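You operate a simulated robot arm through the tools that you are given. There is no shell and no other tool.

You run a simulated robot arm. Do the job below in one go: nothing can be reset, and whatever is moved stays where it is left.

TASK
Power the stacker up, test its lamps, set the belt to FAST, start.
Fine: shut the console door before the power goes on; start last.
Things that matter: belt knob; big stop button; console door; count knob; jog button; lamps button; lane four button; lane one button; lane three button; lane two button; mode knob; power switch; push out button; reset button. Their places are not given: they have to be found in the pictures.

It is judged by the outcome, as a careful person would: the job done as asked, and still so three seconds after it is handed in. It fails if anything else is knocked over, pushed out of place, dropped, spilled or broken.

THE ROBOT
A 6-joint arm with a three-finger gripper, fixed in place. Base frame: the origin is at the foot of the arm, x ahead of it, y to its left, z up. Units: mm, rad, N and s.
Its first joint turns from -2.897 to 2.897 rad. Payload 4.89 kg.
The tool frame sits at the grasp point between the pads (the TCP): z along the fingers, y along the line on which they close. The tips reach 30 mm beyond it. Largest opening 164 mm; the body of the gripper starts 125 mm behind the TCP.
Orientation is that of the tool frame in the base frame, as a unit quaternion [w, x, y, z]. With the fingers straight down and closing along the base's y, the tool's x points along the base's -x, its y along +y and its z along -z.

THE INTERFACE
- The arm moves only by the tool move_arm. Its argument "targets" is a list of rows, each a list of 6 numbers: the shift along the base's x, y, z in units of 300 mm (1.0 is 300 mm), then the turn, a rotation vector about the base's x, y, z in units of 90 degrees (1.0 is 90 degrees). In form: [[x, y, z, rx, ry, rz], ...]. A call has 1 to 20 rows; each row is the pose to reach, as a shift and turn from the pose commanded when the call began. "grip" is the opening, from 0 (shut) to 1 (fully open), set as the call begins (left out, the last holds). A call with a number of a shift or a turn outside -1 to 1 is refused whole. Each row takes 0.2 s and may step no farther than 50 mm and 0.15 rad from the row before; otherwise, or with a gripper value out of range, the whole call is refused. A pose out of reach is approached as far as the arm can. The call stops where the force on the tool passes 90 N (or 10 N more than at its start, if that is more) or the arm is blocked; 0.2 s more then pass. The fingers move at their own pace (about 108 mm/s each) and stop on an object; they squeeze with about 45 N. The grip force told is the motor's: it shows also when the fingers shut on nothing. Time passes only in rows, and 0.2 s behind the last, so rows that repeat a pose let the fingers close. The reply holds the time, the measured pose of the TCP, the force on the tool along the base axes, the opening and the grip force, in the units named above and with some noise, with the torque about the TCP (base axes, N m) and any sound that the robot's microphone picked up, and new pictures: "show" is both (left out), scene, wrist or none.
- Cameras (640 x 400 px; columns grow to the right, rows downward): "scene" is fixed at [50.8, -661.4, 1985.1]; the picture's right is [0.72, -0.69, 0.00], its down [-0.40, -0.41, -0.82] and it looks along [0.57, 0.59, -0.57] (base axes); focal length 326 px, centre (320, 200). "wrist" rides on the gripper at [76, -2, -152] in the tool frame; the picture's right is [0.02, 1.00, 0.00], its down [-0.88, 0.02, -0.47] and it looks along [-0.47, 0.01, 0.88] (tool axes); focal length 247 px, centre (320, 200).
- lift_body(by): slides the trunk up (or, below 0, down) by that many mm; the arm rides with it, the base frame stays. It gives what a move gives, with no picture.
- measure_at(camera, pixels): for up to 12 pixels [column, row] of the newest picture of that camera ("zoom" is the newest enlarged one), the place [x, y, z] in the base frame of the surface seen there, good to about 2 mm, but the place of the scene camera against the robot may be out by one fixed shift of up to 25 mm in any direction. It takes no simulated time.
- enlarge(camera, box): a new picture of the part [left, top, right, bottom] of that camera's present view, enlarged. It takes no simulated time.
- hand_in(): hands the job in; it is judged then, once.

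Unless the task says otherwise, let go and move clear before handing in.

The tools are called after "Request:" as a command line: name --pt "numbers of a row" for each row, then --argument value for the rest, lists and objects as JSON in quotes. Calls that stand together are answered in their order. move_arm: Moves the arm, as the interface text tells. Its arguments: {"type":"object","properties":{"targets":{"type":"array","items":{"type":"array","items":{"type":"number"}}},"grip":{"type":"number"},"show":{"type":"string","enum":["both","scene","wrist","none"]}},"required":["targets"]} The other tools are called the same way: lift_body (by) slides the trunk up or down; measure_at (camera, pixels) gives the place of the surface under pixels of a picture; enlarge (camera, box) takes an enlarged picture of a part of a camera's view; hand_in () hands the job in.

At the start:

```text
time_s: 0.0
ee_pos: [682.5, 211.9, 1615.8]
ee_rot: [0.0, -0.001, 1.0, 0.0]
force: [0.0, -0.3, 0.1]
moment: [0.03, -0.03, 0.01]
opening: 163.9
grasp_force: 0.2
trunk travel left (down, up): [-325.0, 65.0]
```

scene: 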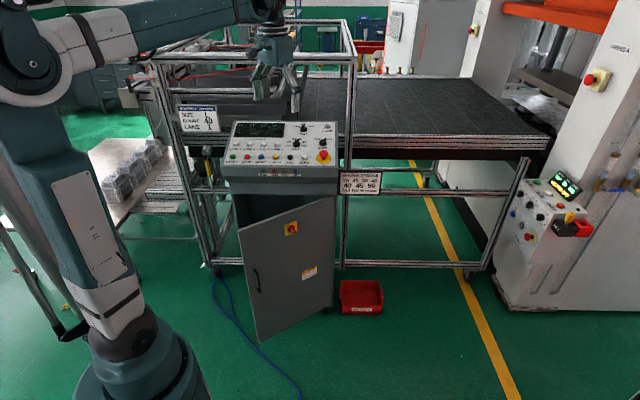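
wrist: 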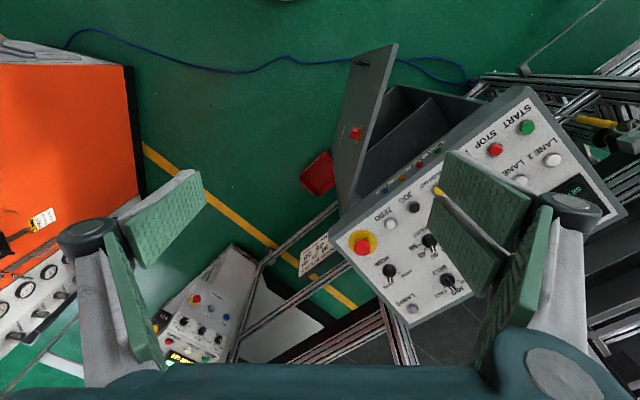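

The scene shows the console panel around (280,145) with its door open at about (290,265). I'll enlarge the panel and the door to read the labels.

Request:
enlarge --camera "scene" --box '[215, 110, 345, 192]'

Request:
enlarge --camera "wrist" --box '[320, 70, 640, 330]'

Request:
enlarge --camera "scene" --box '[215, 170, 415, 350]'

```text
4.88 times, centred on (280, 151) of scene
```

zoom: 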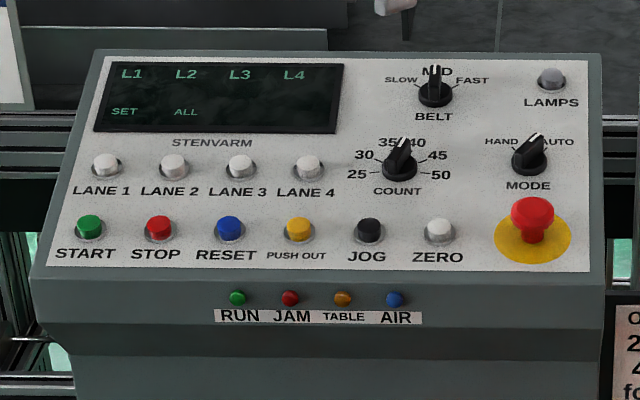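

```text
1.54 times, centred on (480, 200) of wrist
```

zoom: 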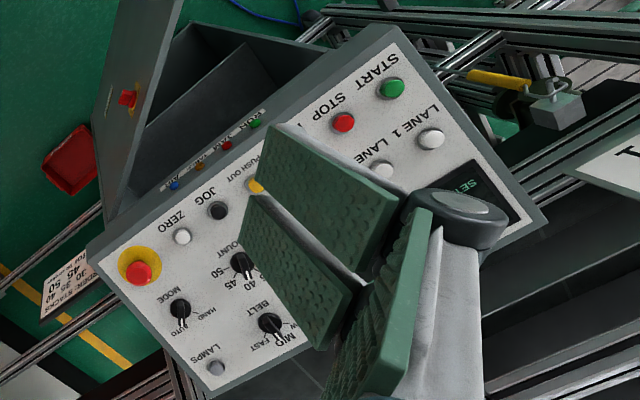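

```text
2.22 times, centred on (315, 260) of scene
```

zoom: 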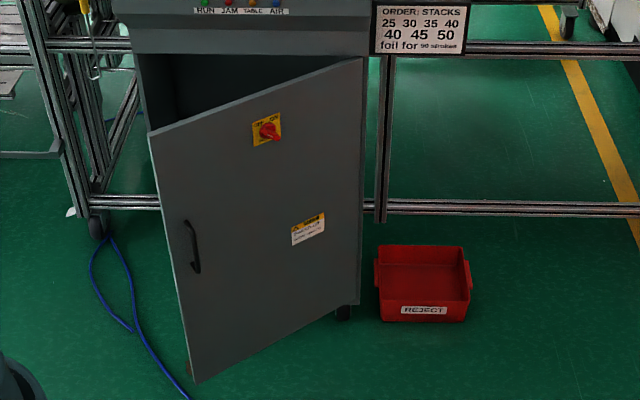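

The power switch appears to be the red rotary handle on the door near scene (291,228). I'll zoom in there and measure the panel, door and switch.

Request:
measure_at --camera "scene" --pixels '[[235, 225], [330, 195], [333, 306], [260, 340], [256, 280], [291, 228], [283, 223], [299, 220], [225, 172], [336, 172], [235, 123], [334, 123]]'

Request:
enlarge --camera "scene" --box '[275, 215, 307, 241]'

Request:
enlarge --camera "scene" --box '[290, 115, 340, 147]'

Request:
enlarge --camera "scene" --box '[240, 240, 275, 310]'

```text
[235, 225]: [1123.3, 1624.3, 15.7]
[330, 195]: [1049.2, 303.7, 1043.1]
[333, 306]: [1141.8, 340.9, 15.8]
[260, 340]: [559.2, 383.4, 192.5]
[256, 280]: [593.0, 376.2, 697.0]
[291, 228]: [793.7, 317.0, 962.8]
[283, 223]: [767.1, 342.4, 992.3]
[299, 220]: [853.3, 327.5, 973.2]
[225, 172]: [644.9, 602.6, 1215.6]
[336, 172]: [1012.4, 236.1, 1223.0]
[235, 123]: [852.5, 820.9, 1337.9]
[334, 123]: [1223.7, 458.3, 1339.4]
```

```text
15.38 times, centred on (291, 228) of scene
```

zoom: 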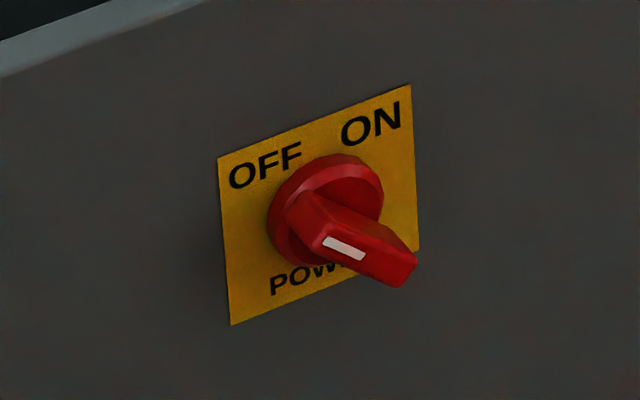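

```text
12.50 times, centred on (315, 131) of scene
```

zoom: 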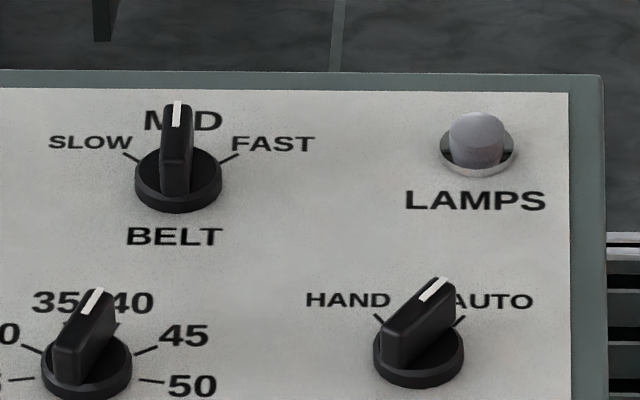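

```text
5.71 times, centred on (258, 275) of scene
```

zoom: 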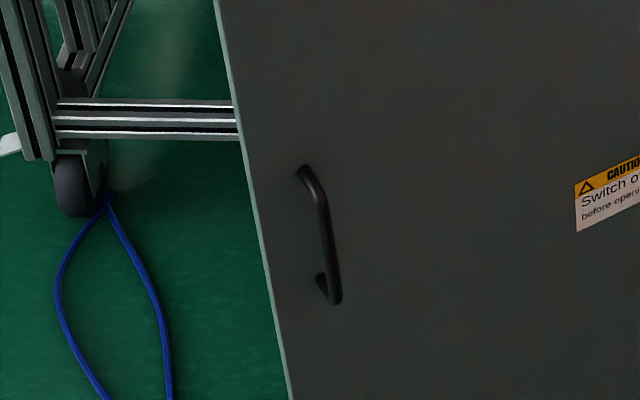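

The power handle sits on the door plate (OFF left, ON right), and the belt knob points to MID. I'll measure the same features with both cameras to find the scene camera's offset.

Request:
measure_at --camera "wrist" --pixels '[[526, 127], [495, 150], [552, 160], [390, 224], [412, 309], [361, 246], [353, 133], [396, 46], [343, 215], [362, 55], [333, 238], [526, 88]]'

Request:
enlarge --camera "scene" --box '[215, 110, 345, 192]'

Request:
measure_at --camera "zoom" --pixels '[[90, 222], [159, 223], [105, 162], [173, 162], [439, 228], [551, 76], [533, 214], [436, 98], [436, 72], [399, 165], [531, 160], [369, 228]]'

```text
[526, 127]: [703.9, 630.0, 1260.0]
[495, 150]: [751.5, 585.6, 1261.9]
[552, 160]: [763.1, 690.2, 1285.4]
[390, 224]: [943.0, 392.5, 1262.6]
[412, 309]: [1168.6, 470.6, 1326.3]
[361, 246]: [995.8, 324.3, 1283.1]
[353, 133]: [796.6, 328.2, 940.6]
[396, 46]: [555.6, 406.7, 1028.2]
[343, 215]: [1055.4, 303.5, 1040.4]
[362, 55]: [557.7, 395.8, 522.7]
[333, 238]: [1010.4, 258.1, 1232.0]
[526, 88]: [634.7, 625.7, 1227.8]
```

```text
4.88 times, centred on (280, 151) of scene
```

zoom: 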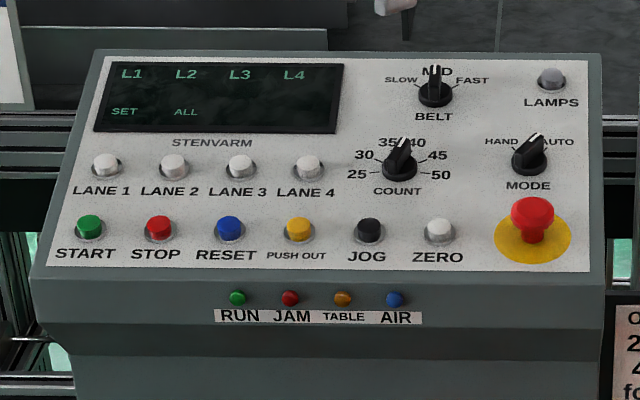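

```text
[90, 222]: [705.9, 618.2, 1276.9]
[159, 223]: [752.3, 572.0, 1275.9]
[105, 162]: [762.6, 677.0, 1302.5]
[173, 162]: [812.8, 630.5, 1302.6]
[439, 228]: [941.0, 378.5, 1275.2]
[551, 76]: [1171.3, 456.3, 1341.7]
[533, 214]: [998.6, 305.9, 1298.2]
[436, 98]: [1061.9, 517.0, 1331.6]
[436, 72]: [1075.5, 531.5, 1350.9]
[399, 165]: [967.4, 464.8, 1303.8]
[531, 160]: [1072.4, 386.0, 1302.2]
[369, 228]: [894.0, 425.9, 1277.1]
```

Comparing both cameras gives a scene offset of about (-1, +13, -15) mm. The door is about 33° open, hinged near (1055,303), with its free edge at (555,407). I'll close the fingers, then turn to heading 45° and pitch 45° while moving down in front of the door.

Request:
move_arm --pt "-0.015 0.0 -0.08 0.0196 -0.0474 0.0474" --pt "-0.03 0.0 -0.16 0.0392 -0.0948 0.0948" --pt "-0.045 0.0 -0.24 0.0588 -0.1422 0.1422" --pt "-0.06 0.0 -0.32 0.0784 -0.1896 0.1896" --pt "-0.075 0.0 -0.4 0.098 -0.237 0.237" --pt "-0.09 0.0 -0.48 0.1176 -0.2844 0.2844" --pt "-0.105 0.0 -0.56 0.1372 -0.3318 0.3318" --pt "-0.12 0.0 -0.64 0.1568 -0.3792 0.3792" --pt "-0.135 0.0 -0.72 0.1764 -0.4266 0.4266" --pt "-0.15 0.0 -0.8 0.196 -0.474 0.474" --grip 0

Request:
measure_at --camera "scene" --pixels '[[333, 180], [300, 185], [280, 185], [240, 185], [270, 190], [237, 230], [300, 205]]'

```text
time_s: 2.2
ee_pos: [637.1, 212.9, 1374.2]
ee_rot: [0.355, -0.354, 0.853, 0.146]
force: [-0.2, 0.1, -1.0]
moment: [-0.03, -0.01, -0.01]
opening: 0.0
grasp_force: 45.0
trunk travel left (down, up): [-325.0, 65.0]
```

scene: 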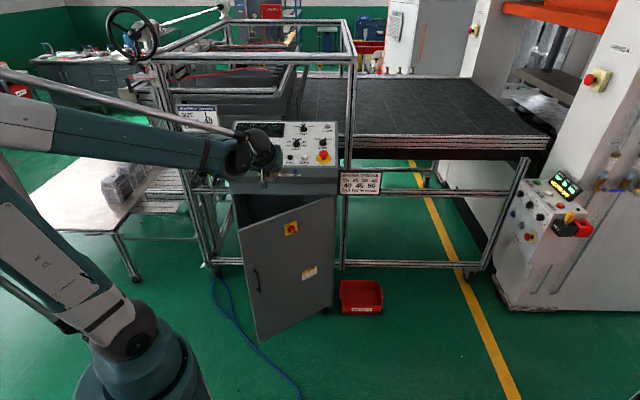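
wrist: 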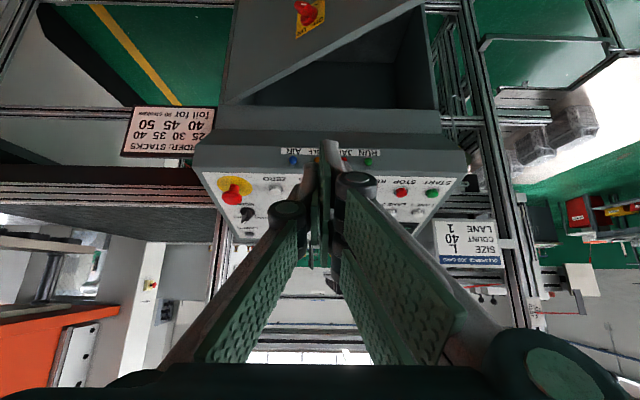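

```text
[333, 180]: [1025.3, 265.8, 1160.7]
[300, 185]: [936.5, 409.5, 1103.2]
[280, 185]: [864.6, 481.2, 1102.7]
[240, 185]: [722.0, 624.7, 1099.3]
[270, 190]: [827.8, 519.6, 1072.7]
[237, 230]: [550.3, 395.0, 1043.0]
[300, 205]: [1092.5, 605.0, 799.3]
```

The arm is pitched 45° as planned, the view is clear, and the cabinet front lies at x+y ≈ 1359. I'll keep moving down in front of the door.

Request:
move_arm --pt "-0.015 0.0 -0.155 0 0 0" --pt "-0.03 0.0 -0.31 0 0 0" --pt "-0.045 0.0 -0.465 0 0 0" --pt "-0.06 0.0 -0.62 0 0 0" --pt "-0.075 0.03 -0.775 0 0 0" --pt "-0.09 0.06 -0.93 0 0 0" --show "scene"

Request:
move_arm --pt "-0.01 0.03 -0.15 0 0 0" --pt "-0.02 0.06 -0.3 0 0 0" --pt "-0.03 0.1 -0.45 0 0 0" --pt "-0.04 0.15 -0.6 0 0 0"

```text
time_s: 3.6
ee_pos: [609.3, 230.6, 1095.7]
ee_rot: [0.354, -0.354, 0.853, 0.146]
force: [-0.2, 0.0, 0.0]
moment: [-0.01, -0.08, -0.02]
opening: 0.1
grasp_force: 44.7
trunk travel left (down, up): [-325.0, 65.0]
```

scene: 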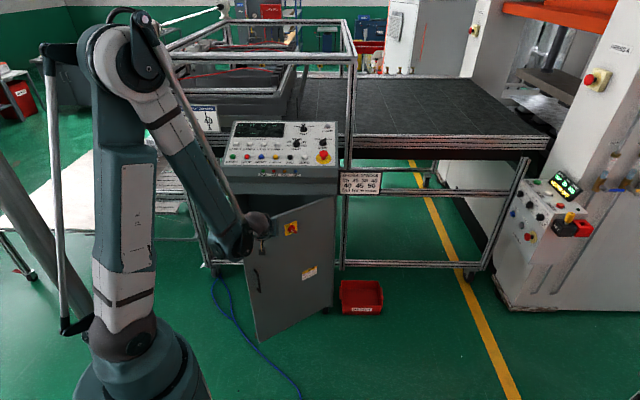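

```text
time_s: 4.6
ee_pos: [670.0, 299.4, 1048.4]
ee_rot: [0.35, -0.355, 0.854, 0.146]
force: [0.1, 0.3, -0.5]
moment: [0.0, 0.01, 0.08]
opening: 0.2
grasp_force: 45.0
out of reach, approached as far as the arm can: row 1, 2, 3, 4
trunk travel left (down, up): [-325.0, 65.0]
```

scene: 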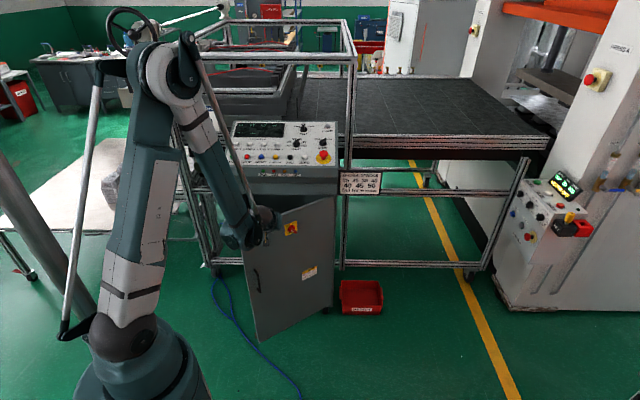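
wrist: 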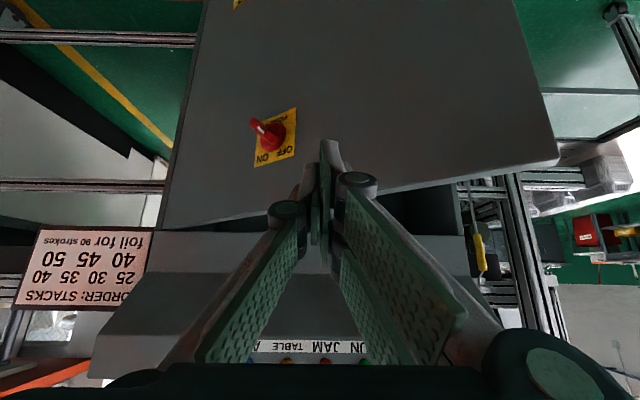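

The last poses were too close in for the arm, so it stopped at z≈1048, still clear of the door. I'll lower the trunk by 180 mm instead.

Request:
lift_body --by -180

Request:
move_arm --pt "0 0 0 0 0 0"

```text
time_s: 6.6
ee_pos: [671.3, 300.0, 870.5]
ee_rot: [0.348, -0.355, 0.855, 0.146]
force: [0.0, 0.8, 0.7]
moment: [0.0, -0.01, 0.0]
opening: 0.0
grasp_force: 44.8
trunk travel left (down, up): [-145.0, 245.0]
```

```text
time_s: 7.0
ee_pos: [670.0, 300.0, 870.7]
ee_rot: [0.349, -0.356, 0.855, 0.145]
force: [0.1, 0.3, -0.1]
moment: [0.02, 0.03, 0.03]
opening: 0.0
grasp_force: 45.1
trunk travel left (down, up): [-145.0, 245.0]
```

scene: 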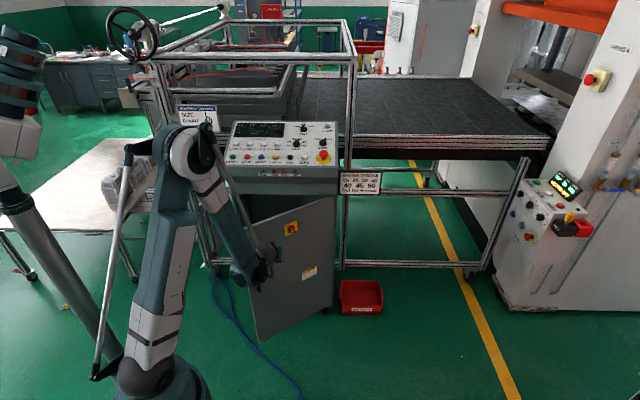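
wrist: 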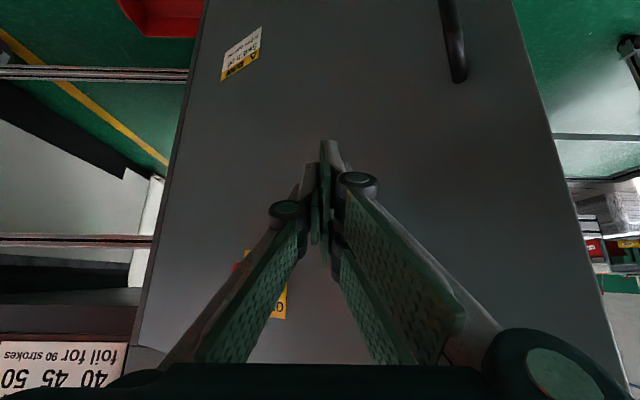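

The tip is now in front of the door at z≈850, with clear space around it. I'll push along the door's closing arc in small steps.

Request:
move_arm --pt "-0.027 0.117 0 0 0 0" --pt "-0.05 0.2 0 0 0 0" --pt "-0.053 0.25 0 0 0 0" --pt "-0.045 0.3 0 0 0 0" --pt "-0.03 0.35 0 0 0 0" --pt "-0.004 0.412 0 0 0 0" --pt "0.018 0.465 0 0 0 0" --pt "0.04 0.518 0 0 0 0"

```text
time_s: 8.8
ee_pos: [683.0, 456.2, 869.6]
ee_rot: [0.35, -0.355, 0.855, 0.146]
force: [-0.1, -1.0, 0.6]
moment: [0.05, 0.01, 0.02]
opening: 0.1
grasp_force: 45.2
trunk travel left (down, up): [-145.0, 245.0]
```

scene: 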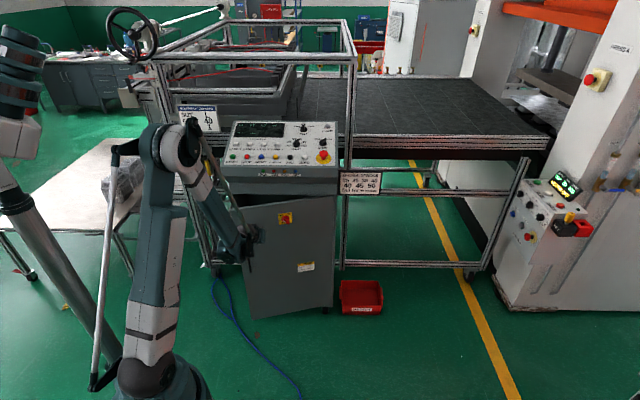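
wrist: 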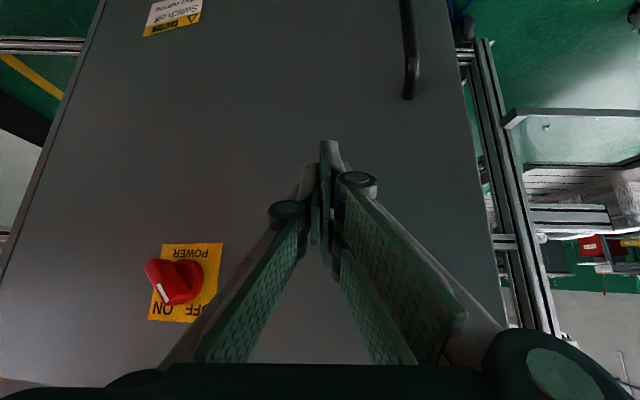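

The door is swinging with the tip and the force is small. I'll carry on along the arc to closed.

Request:
move_arm --pt "0.024 0.05 0 0 0 0" --pt "0.05 0.1 0 0 0 0" --pt "0.08 0.15 0 0 0 0" --pt "0.11 0.197 0 0 0 0" --pt "0.145 0.243 0 0 0 0" --pt "0.18 0.287 0 0 0 0" --pt "0.2 0.313 0 0 0 0" --pt "0.227 0.34 0 0 0 0" --pt "0.24 0.355 0 0 0 0" --pt "0.26 0.375 0 0 0 0" --pt "0.28 0.395 0 0 0 0"

```text
time_s: 10.8
ee_pos: [747.7, 554.8, 867.4]
ee_rot: [0.345, -0.357, 0.856, 0.144]
force: [-23.1, -25.4, 7.0]
moment: [0.12, -0.36, 0.08]
opening: 0.0
grasp_force: 45.2
trunk travel left (down, up): [-145.0, 245.0]
stopped in row 10: the force on the tool passed its limit at 105 N (the readings are from after the stop); the commanded pose is now the measured one
```

scene: 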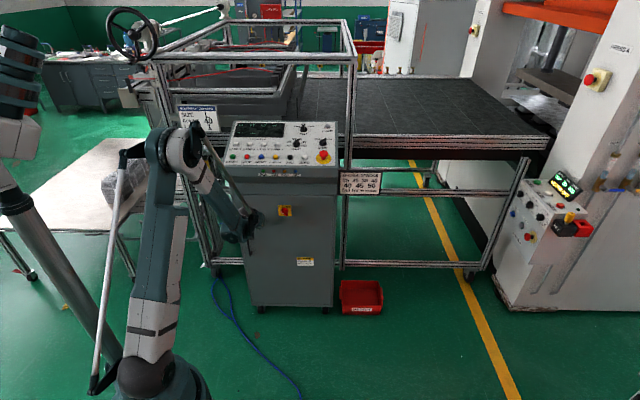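
wrist: 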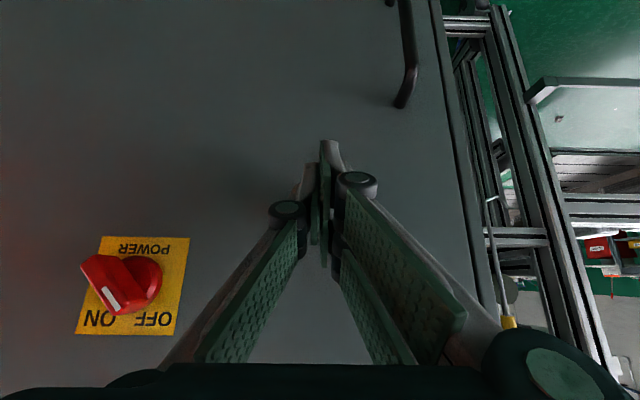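

The door looks shut, since the force limit was reached at the closed plane. I'll back off a little, then check the door's plane and take a close look at the switch.

Request:
move_arm --pt "-0.05 -0.05 0 0 0 0" --pt "-0.12 -0.12 0 0 0 0" --pt "-0.2 -0.2 0 0 0 0"

Request:
enlarge --camera "wrist" --box '[100, 180, 300, 320]'

Request:
enlarge --camera "scene" --box '[270, 198, 300, 222]'

Request:
measure_at --camera "scene" --pixels '[[300, 240], [270, 240], [325, 240], [325, 280], [260, 250], [280, 285], [279, 208], [290, 216], [280, 216], [334, 172], [300, 190], [325, 190]]'

```text
time_s: 11.6
ee_pos: [691.2, 496.0, 868.6]
ee_rot: [0.345, -0.357, 0.856, 0.144]
force: [0.4, 1.5, -0.9]
moment: [-0.01, 0.0, 0.02]
opening: 0.2
grasp_force: 44.8
trunk travel left (down, up): [-145.0, 245.0]
```

scene: 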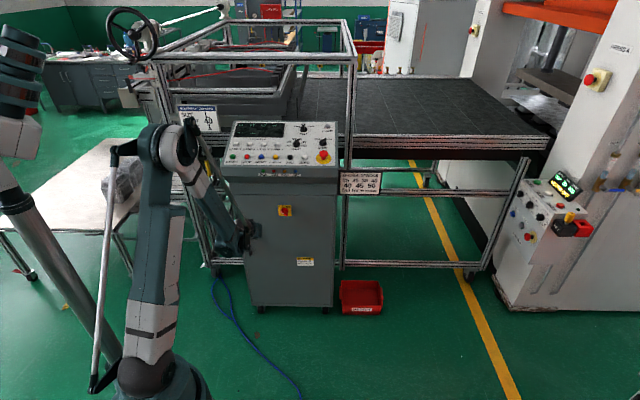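
wrist: 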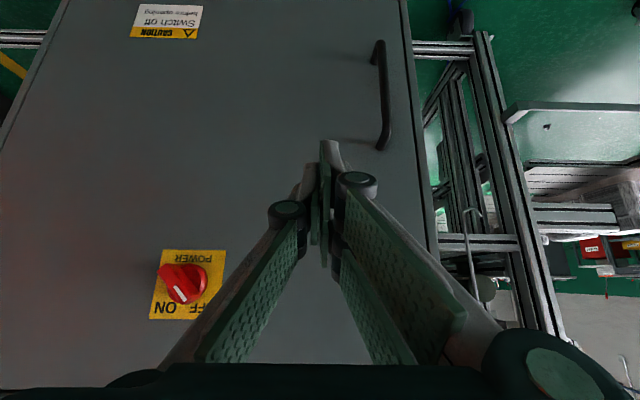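

```text
2.86 times, centred on (200, 250) of wrist
```

zoom: 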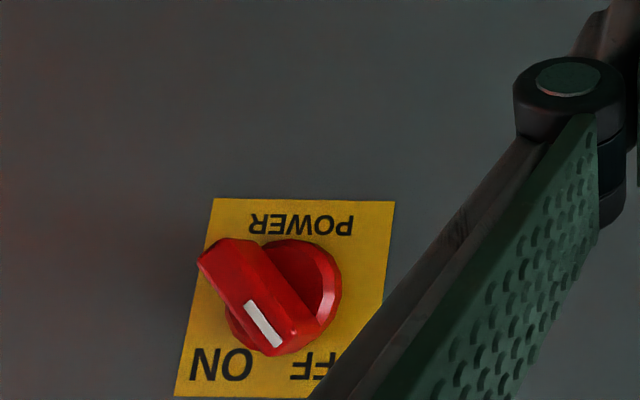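

```text
16.00 times, centred on (285, 210) of scene
```

zoom: 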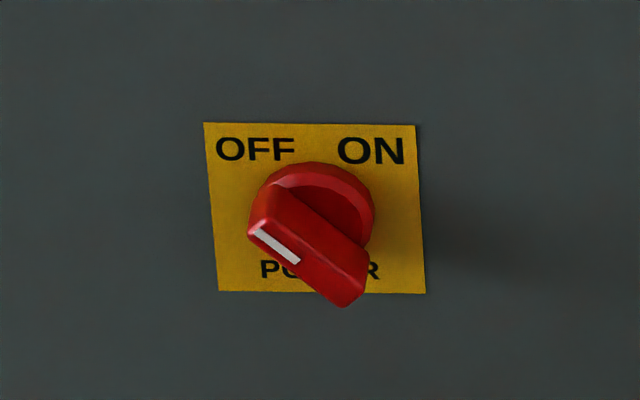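

```text
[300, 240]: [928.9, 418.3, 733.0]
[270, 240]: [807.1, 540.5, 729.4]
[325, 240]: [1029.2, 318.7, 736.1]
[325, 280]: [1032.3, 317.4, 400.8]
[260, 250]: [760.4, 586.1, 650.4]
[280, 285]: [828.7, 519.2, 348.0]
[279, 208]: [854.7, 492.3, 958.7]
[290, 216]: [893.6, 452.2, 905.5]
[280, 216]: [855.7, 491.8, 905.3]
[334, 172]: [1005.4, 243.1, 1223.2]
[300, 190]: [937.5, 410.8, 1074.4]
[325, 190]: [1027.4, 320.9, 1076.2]
```

The door is flush with the cabinet face (x+y ≈ 1360 in the robot frame), and the handle points upper-left to OFF. I'll measure the switch geometry with the wrist camera.

Request:
measure_at --camera "wrist" --pixels '[[166, 268], [172, 282], [181, 293], [190, 296], [202, 277], [195, 268], [175, 266], [164, 252], [224, 253], [152, 317], [110, 230], [160, 276]]'

Request:
measure_at --camera "zoom" --pixels '[[206, 126], [413, 128], [425, 290], [220, 289], [260, 228], [298, 262], [345, 298], [300, 230], [335, 190], [255, 215], [275, 245], [340, 270]]'

```text
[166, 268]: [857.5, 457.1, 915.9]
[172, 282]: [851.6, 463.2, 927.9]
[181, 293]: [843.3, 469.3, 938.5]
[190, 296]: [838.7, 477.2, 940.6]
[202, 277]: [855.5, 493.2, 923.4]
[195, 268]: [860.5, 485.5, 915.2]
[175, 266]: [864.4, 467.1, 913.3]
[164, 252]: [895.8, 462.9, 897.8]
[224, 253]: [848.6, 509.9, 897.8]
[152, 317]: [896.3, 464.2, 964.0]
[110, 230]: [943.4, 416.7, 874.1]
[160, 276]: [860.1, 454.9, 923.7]
```

```text
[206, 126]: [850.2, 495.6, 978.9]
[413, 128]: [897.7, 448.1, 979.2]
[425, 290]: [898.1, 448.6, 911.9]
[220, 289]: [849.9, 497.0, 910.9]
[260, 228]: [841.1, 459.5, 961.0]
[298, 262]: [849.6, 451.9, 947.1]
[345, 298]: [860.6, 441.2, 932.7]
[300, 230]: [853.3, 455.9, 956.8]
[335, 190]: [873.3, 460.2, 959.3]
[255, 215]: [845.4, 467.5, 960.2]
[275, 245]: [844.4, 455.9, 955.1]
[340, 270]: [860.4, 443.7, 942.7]
```

The switch axis is at about x−y=386.5, z=931, with the bar protruding to ~32 mm and pointing to OFF. I'll turn the tool horizontal, facing the door and rolled to straddle the bar, and stop 100 mm short.

Request:
move_arm --pt "0.03 -0.045 0.026 0.0013 -0.0846 0.0248" --pt "0.06 -0.09 0.052 0.0027 -0.1693 0.0495" --pt "0.09 -0.135 0.078 0.004 -0.2539 0.0743" --pt "0.12 -0.18 0.104 0.0053 -0.3385 0.099" --pt "0.155 -0.225 0.13 0.0066 -0.4231 0.1238" --pt "0.19 -0.27 0.156 0.008 -0.5078 0.1485" --pt "0.23 -0.32 0.182 0.0093 -0.5924 0.1733" --pt "0.272 -0.367 0.208 0.0106 -0.677 0.198" --pt "0.272 -0.367 0.208 0.0106 -0.677 0.198" --grip 0.32

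```text
time_s: 13.6
ee_pos: [837.2, 406.7, 1000.0]
ee_rot: [0.708, -0.5, 0.5, 0.001]
force: [0.2, -0.3, -1.0]
moment: [0.02, -0.02, -0.06]
opening: 52.6
grasp_force: 0.1
out of reach, approached as far as the arm can: row 3, 4, 5, 6, 7, 8, 9
trunk travel left (down, up): [-145.0, 245.0]
```

scene: 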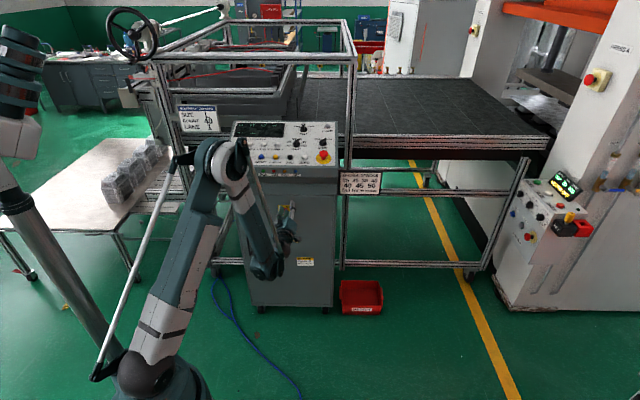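
wrist: 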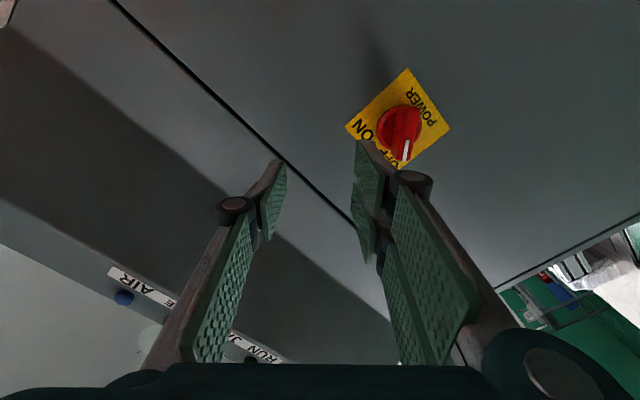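

The arm stopped short of the close-in pose, at (837,407,1000), with the tips about 50 mm off the door. I'll lower the trunk by another 110 mm and then line up with the switch.

Request:
lift_body --by -110

Request:
move_arm --pt "-0.035 0.037 0.06 0 0 0" --pt "-0.073 0.073 0.137 0 0 0" --pt "-0.073 0.073 0.137 0 0 0"

```text
time_s: 15.0
ee_pos: [836.8, 406.1, 890.4]
ee_rot: [0.707, -0.499, 0.501, 0.001]
force: [0.3, -0.3, 0.3]
moment: [0.0, 0.01, 0.01]
opening: 52.5
grasp_force: 0.1
trunk travel left (down, up): [-35.0, 355.0]
```

```text
time_s: 15.8
ee_pos: [818.5, 429.8, 929.9]
ee_rot: [0.707, -0.5, 0.5, -0.001]
force: [-0.2, -0.1, -0.1]
moment: [0.04, -0.05, 0.07]
opening: 52.5
grasp_force: 0.0
trunk travel left (down, up): [-35.0, 355.0]
```

scene: 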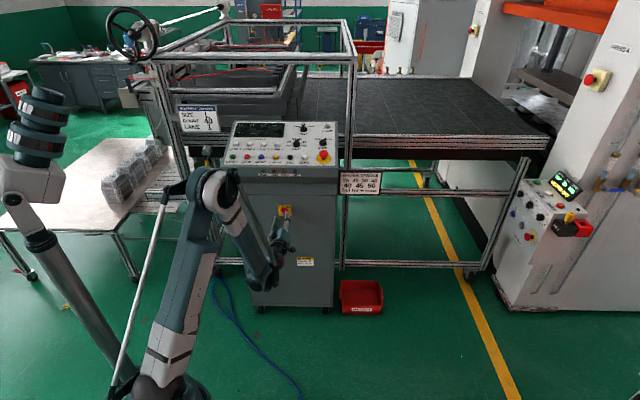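
wrist: 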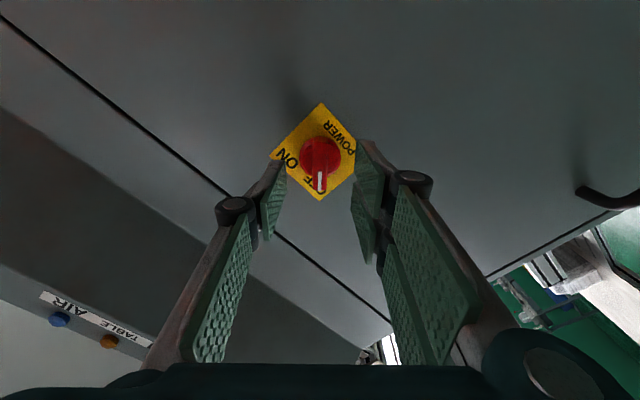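

The bar now sits between the fingers at (320,165) in the wrist view, roughly vertical. I'll measure it precisely before moving in.

Request:
enlarge --camera "wrist" --box '[256, 100, 384, 210]'

Request:
measure_at --camera "wrist" --pixels '[[320, 145], [320, 165], [320, 185], [314, 175], [326, 175], [312, 165], [328, 165], [335, 150], [305, 150], [321, 192], [320, 105]]'

```text
3.64 times, centred on (320, 155) of wrist
```

zoom: 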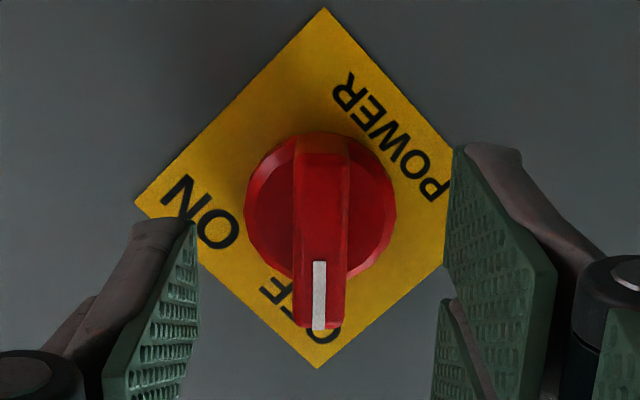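

```text
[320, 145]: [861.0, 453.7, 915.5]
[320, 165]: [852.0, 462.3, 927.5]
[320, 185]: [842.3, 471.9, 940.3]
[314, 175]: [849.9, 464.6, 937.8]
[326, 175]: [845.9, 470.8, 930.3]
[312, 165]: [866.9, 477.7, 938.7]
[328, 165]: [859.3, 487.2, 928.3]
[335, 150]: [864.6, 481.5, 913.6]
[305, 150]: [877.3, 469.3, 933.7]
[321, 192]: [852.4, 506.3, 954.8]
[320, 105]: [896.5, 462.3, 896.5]
```

The bar centre is at about (851.5,462.8,928.5), which matches the tool line. I'll advance 34 mm and close on the bar.

Request:
move_arm --pt "0.027 0.027 -0.002 0 0 0" --pt "0.054 0.054 -0.002 0 0 0" --pt "0.08 0.08 -0.002 0 0 0" --show "wrist"

Request:
move_arm --pt "0 0 0 0 0 0" --pt "0 0 0 0 0 0" --pt "0 0 0 0 0 0" --grip 0

```text
time_s: 16.6
ee_pos: [839.4, 453.0, 932.4]
ee_rot: [0.707, -0.499, 0.5, 0.001]
force: [0.0, -0.3, -0.1]
moment: [-0.04, 0.02, -0.01]
opening: 52.3
grasp_force: 0.0
trunk travel left (down, up): [-35.0, 355.0]
```

wrist: 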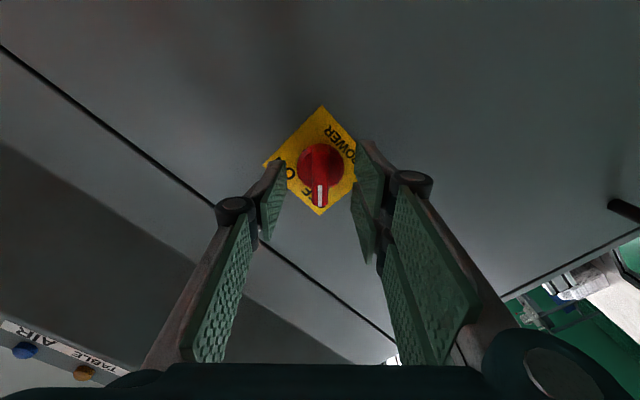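

```text
time_s: 17.4
ee_pos: [840.2, 451.9, 929.9]
ee_rot: [0.707, -0.499, 0.501, 0.002]
force: [-3.1, 2.5, -2.8]
moment: [-0.09, 0.1, 0.1]
opening: 12.9
grasp_force: 44.5
trunk travel left (down, up): [-35.0, 355.0]
```

scene: 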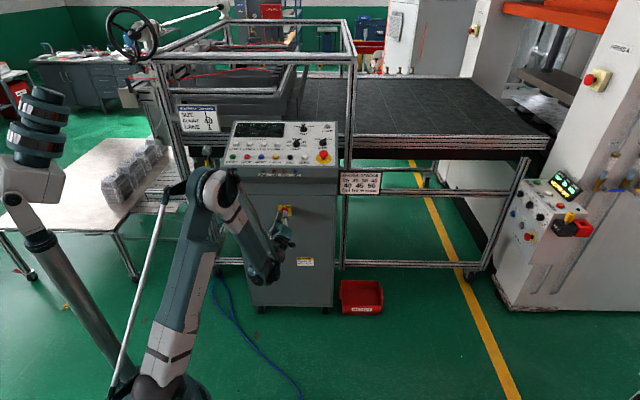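
wrist: 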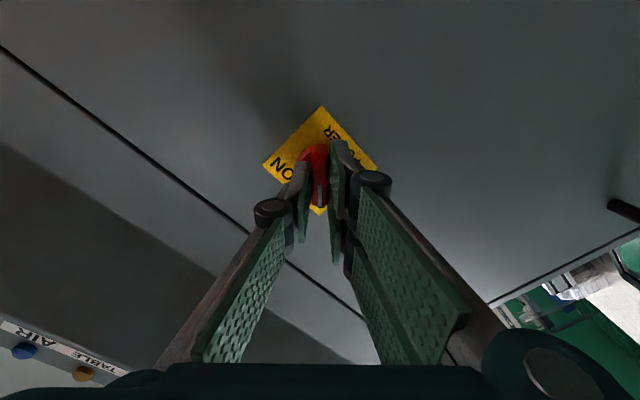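

The bar is gripped at a 12.9 mm opening. I'll twist it clockwise about the door normal towards ON.

Request:
move_arm --pt "0 0 0 0.0643 0.0643 0" --pt "0 0 0 0.1286 0.1286 0" --pt "0 0 0 0.1929 0.1929 0" --pt "0 0 0 0.2571 0.2571 0" --pt "0 0 0 0.3214 0.3214 0" --pt "0 0 0 0.3857 0.3857 0" --pt "0 0 0 0.45 0.45 0" --pt "0 0 0 0.5143 0.5143 0" --pt "0 0 0 0.5786 0.5786 0" --pt "0 0 0 0.6429 0.6429 0" --pt "0 0 0 0.7071 0.7071 0"

```text
time_s: 19.8
ee_pos: [840.7, 449.4, 931.3]
ee_rot: [0.499, 0.002, 0.707, 0.501]
force: [25.9, -21.1, 16.4]
moment: [0.27, -0.6, -1.06]
opening: 12.4
grasp_force: 45.0
trunk travel left (down, up): [-35.0, 355.0]
```

scene: 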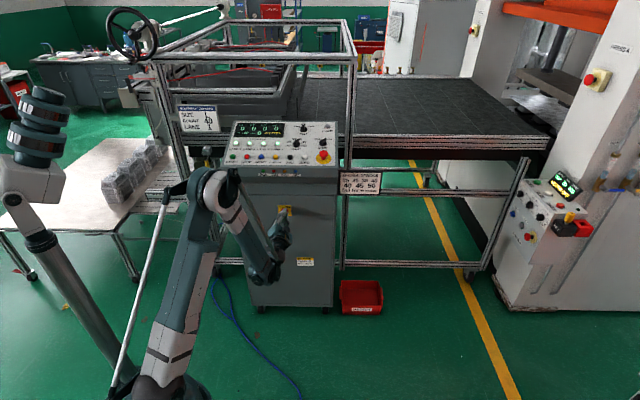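
wrist: 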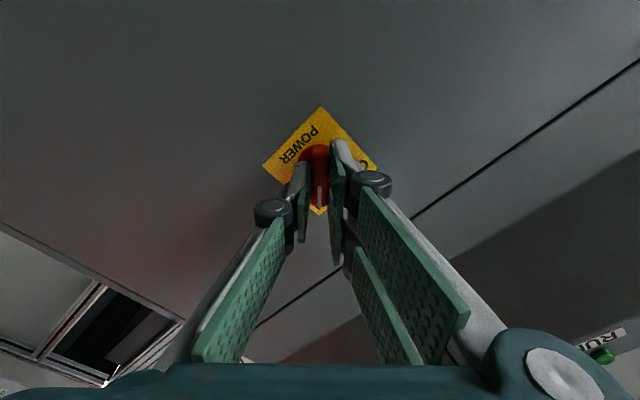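

The display at (260,128) has lit, so the power is on. I'll open the fingers and back straight off.

Request:
move_arm --pt "0 0 0 0 0 0" --pt "0 0 0 0 0 0" --pt "0 0 0 0 0 0" --grip 0.32 --show "none"

Request:
move_arm --pt "-0.04 -0.04 0 0 0 0" --pt "-0.08 -0.08 0 0 0 0" --pt "-0.12 -0.12 0 0 0 0" --pt "-0.16 -0.16 0 0 0 0"

Request:
enlarge --camera "scene" --box '[215, 110, 345, 232]'

Request:
enlarge --camera "wrist" --box '[220, 80, 420, 220]'

```text
time_s: 20.6
ee_pos: [840.4, 451.9, 930.8]
ee_rot: [0.499, 0.0, 0.707, 0.501]
force: [-0.5, 0.3, 0.3]
moment: [0.01, 0.06, 0.04]
opening: 52.3
grasp_force: 0.1
trunk travel left (down, up): [-35.0, 355.0]
```

```text
time_s: 21.6
ee_pos: [789.5, 402.8, 929.3]
ee_rot: [0.5, 0.0, 0.707, 0.5]
force: [-0.7, 0.6, 0.3]
moment: [0.06, -0.03, 0.03]
opening: 52.7
grasp_force: 0.1
trunk travel left (down, up): [-35.0, 355.0]
```

scene: 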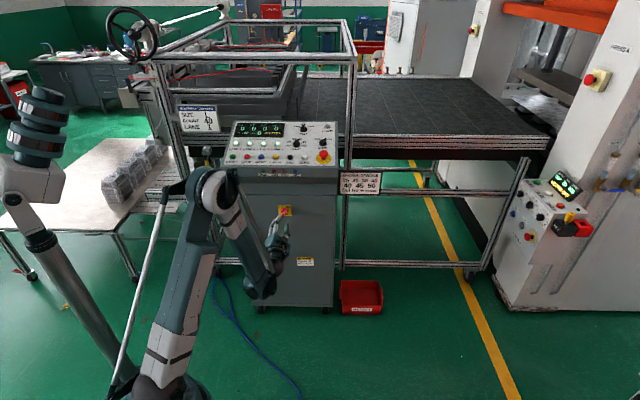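
wrist: 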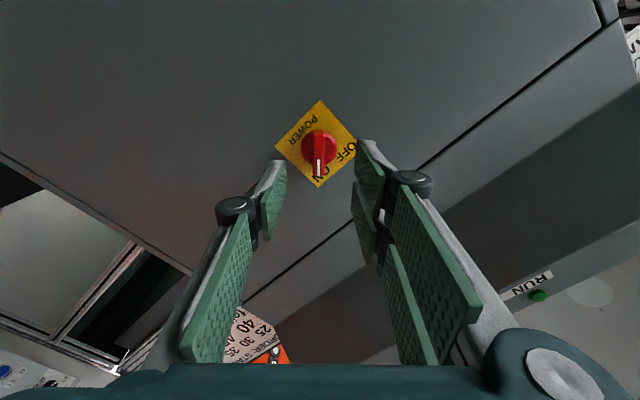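

```text
3.28 times, centred on (280, 171) of scene
```

zoom: 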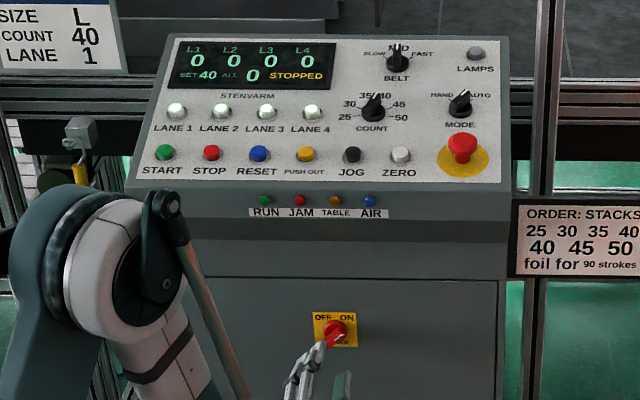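

```text
2.86 times, centred on (320, 150) of wrist
```

zoom: 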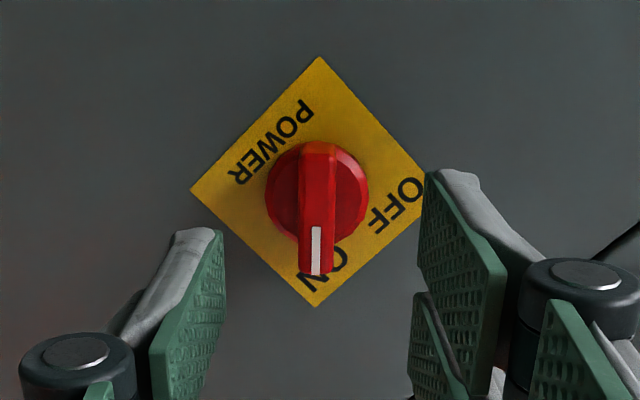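

The power handle is on ON and the display reads SET 40, STOPPED. I'll pull back from the door and pitch the tool to 45° before rising to the panel.

Request:
move_arm --pt "-0.02 -0.02 0.01 -0.0838 0 0.0245" --pt "-0.04 -0.04 0.02 -0.1675 0 0.049" --pt "-0.06 -0.06 0.03 -0.2513 0 0.0735" --pt "-0.08 -0.08 0.04 -0.335 0 0.098" --pt "-0.1 -0.1 0.05 -0.4188 0 0.1225" --pt "-0.12 -0.12 0.06 -0.5025 0 0.147" --pt "-0.14 -0.14 0.07 -0.5863 0 0.1715" --pt "-0.16 -0.16 0.08 -0.67 0 0.196" --pt "-0.24 -0.24 0.1 -0.67 0 0.196" --pt "-0.3 -0.3 0.12 -0.67 0 0.196" --grip 0

```text
time_s: 23.8
ee_pos: [700.4, 315.3, 967.5]
ee_rot: [0.353, -0.353, 0.854, 0.145]
force: [2.7, 1.0, -1.1]
moment: [-0.03, 0.14, 0.1]
opening: 0.0
grasp_force: 45.2
trunk travel left (down, up): [-35.0, 355.0]
```

scene: 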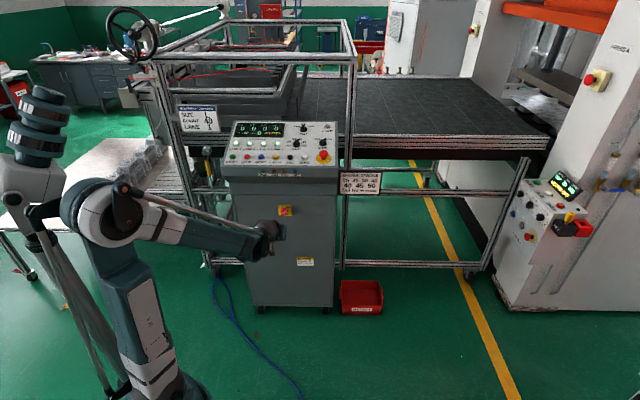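
wrist: 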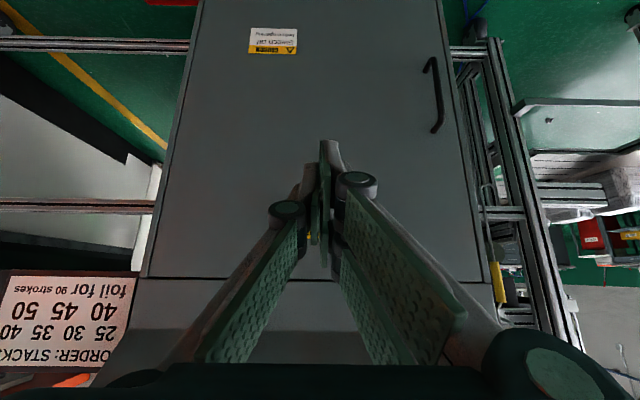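

The tool is well clear in front, with the tip about 150 mm short of the lip. I'll raise the trunk and measure the frame near the panel so the arm stays away from it.

Request:
lift_body --by 355

Request:
move_arm --pt "0 0 0 0 0 0"

Request:
measure_at --camera "scene" --pixels '[[260, 57], [320, 56], [354, 57], [353, 100], [352, 150], [185, 61], [230, 22], [340, 22], [325, 85], [180, 150]]'

```text
time_s: 27.3
ee_pos: [699.9, 314.0, 1322.5]
ee_rot: [0.354, -0.353, 0.854, 0.147]
force: [0.0, 0.3, 0.4]
moment: [0.03, -0.02, 0.0]
opening: 0.0
grasp_force: 44.7
trunk travel left (down, up): [-390.0, 0.0]
```

```text
time_s: 27.7
ee_pos: [699.1, 313.3, 1322.5]
ee_rot: [0.354, -0.353, 0.853, 0.147]
force: [0.3, -0.2, 0.1]
moment: [0.02, -0.02, 0.0]
opening: 0.0
grasp_force: 44.6
trunk travel left (down, up): [-390.0, 0.0]
```

scene: 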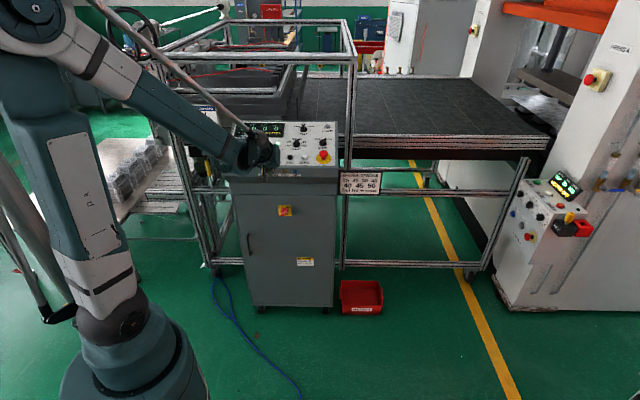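
wrist: 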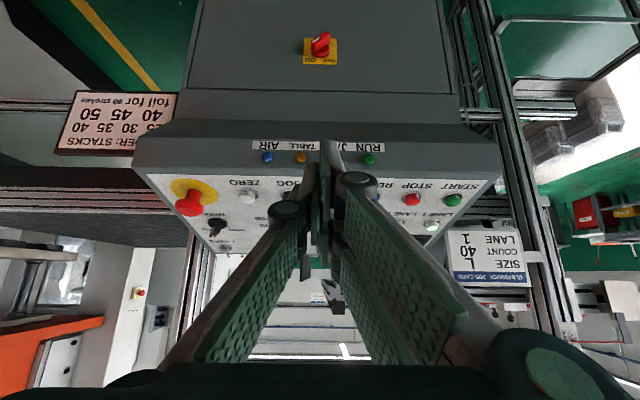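

```text
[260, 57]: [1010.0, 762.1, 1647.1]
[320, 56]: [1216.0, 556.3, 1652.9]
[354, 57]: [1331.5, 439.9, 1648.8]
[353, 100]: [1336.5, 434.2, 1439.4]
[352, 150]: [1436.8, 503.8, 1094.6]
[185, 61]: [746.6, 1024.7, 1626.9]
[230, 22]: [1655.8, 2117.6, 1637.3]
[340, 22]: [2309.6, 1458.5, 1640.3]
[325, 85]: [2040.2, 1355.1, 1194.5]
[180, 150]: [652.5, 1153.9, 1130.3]
```

The frame's beam is about 100 mm behind the LAMPS button at z≈1640, so approaching pitched from the front is safe. I'll rise and move over the panel towards LAMPS.

Request:
move_arm --pt "0.03 0.0 0.13 0 0 0" --pt "0.06 0.0 0.26 0 0 0" --pt "0.12 0.02 0.36 0 0 0" --pt "0.25 0.06 0.38 0 0 0" --pt "0.4 0.1 0.38 0 0 0" --pt "0.55 0.15 0.38 0 0 0" --pt "0.7 0.19 0.38 0 0 0" --pt "0.85 0.24 0.38 0 0 0" --pt "0.98 0.28 0.38 0 0 0"

```text
time_s: 29.7
ee_pos: [992.1, 397.5, 1435.7]
ee_rot: [0.354, -0.353, 0.854, 0.146]
force: [0.2, 0.8, -0.8]
moment: [-0.02, 0.0, -0.03]
opening: 0.1
grasp_force: 44.8
trunk travel left (down, up): [-390.0, 0.0]
```

scene: 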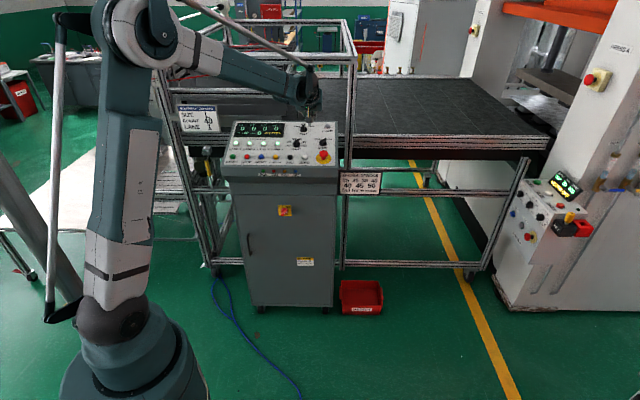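
wrist: 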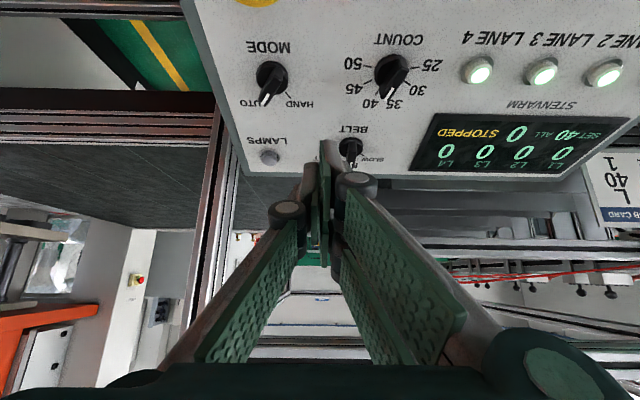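

The LAMPS button is at wrist pixel (269,157) and the belt knob at (351,147). I'll measure both with the wrist camera.

Request:
measure_at --camera "wrist" --pixels '[[269, 157], [266, 155], [272, 158], [300, 157], [260, 130], [351, 142], [350, 150], [352, 160], [345, 152], [390, 150], [270, 80], [300, 110]]'

Request:
enlarge --camera "wrist" --box '[230, 100, 420, 220]'

```text
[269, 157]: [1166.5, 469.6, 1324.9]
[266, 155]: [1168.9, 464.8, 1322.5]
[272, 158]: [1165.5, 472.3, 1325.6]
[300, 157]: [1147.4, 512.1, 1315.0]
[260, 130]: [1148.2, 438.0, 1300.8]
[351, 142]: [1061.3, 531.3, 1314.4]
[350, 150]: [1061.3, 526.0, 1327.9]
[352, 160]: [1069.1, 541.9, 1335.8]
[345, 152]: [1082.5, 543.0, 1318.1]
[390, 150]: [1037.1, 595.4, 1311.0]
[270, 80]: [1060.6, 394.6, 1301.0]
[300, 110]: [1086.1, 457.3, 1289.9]
```

```text
3.33 times, centred on (325, 160) of wrist
```

zoom: 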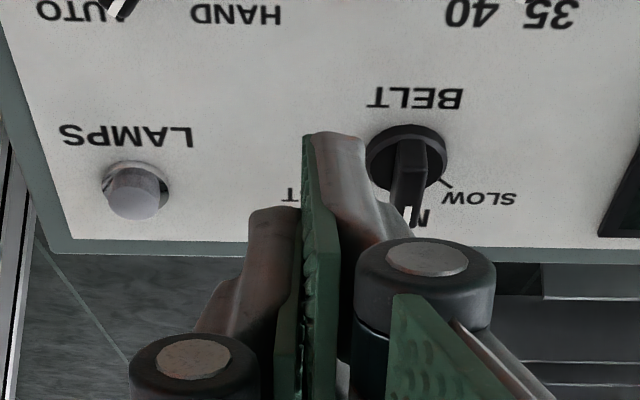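

The cap top of LAMPS is at about (1169,470.5,1326). I'll steepen the pitch to 65° and hover 40 mm above it.

Request:
move_arm --pt "0.13 0.045 0 -0.039 0.039 0" --pt "0.26 0.09 0 -0.079 0.079 0" --pt "0.4 0.14 -0.03 -0.118 0.118 0" --pt "0.533 0.185 -0.09 -0.157 0.157 0" --pt "0.533 0.185 -0.15 -0.157 0.157 0"

```text
time_s: 30.9
ee_pos: [1154.5, 452.9, 1390.1]
ee_rot: [0.199, -0.373, 0.902, 0.083]
force: [1.2, 1.1, -2.0]
moment: [-0.03, 0.21, 0.03]
opening: 0.3
grasp_force: 44.9
trunk travel left (down, up): [-390.0, 0.0]
```

scene: 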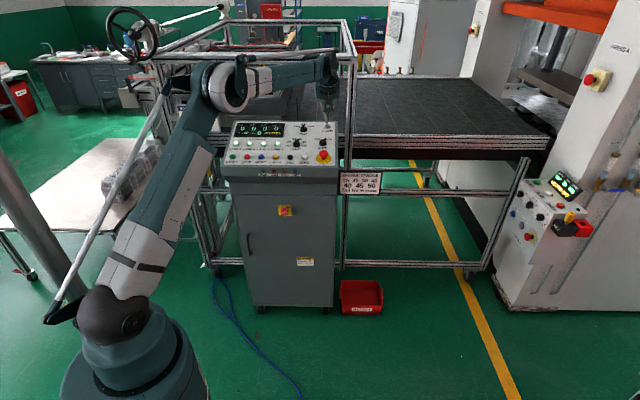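
wrist: 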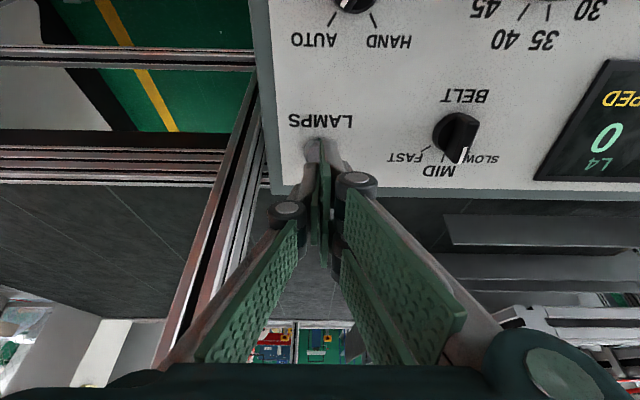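

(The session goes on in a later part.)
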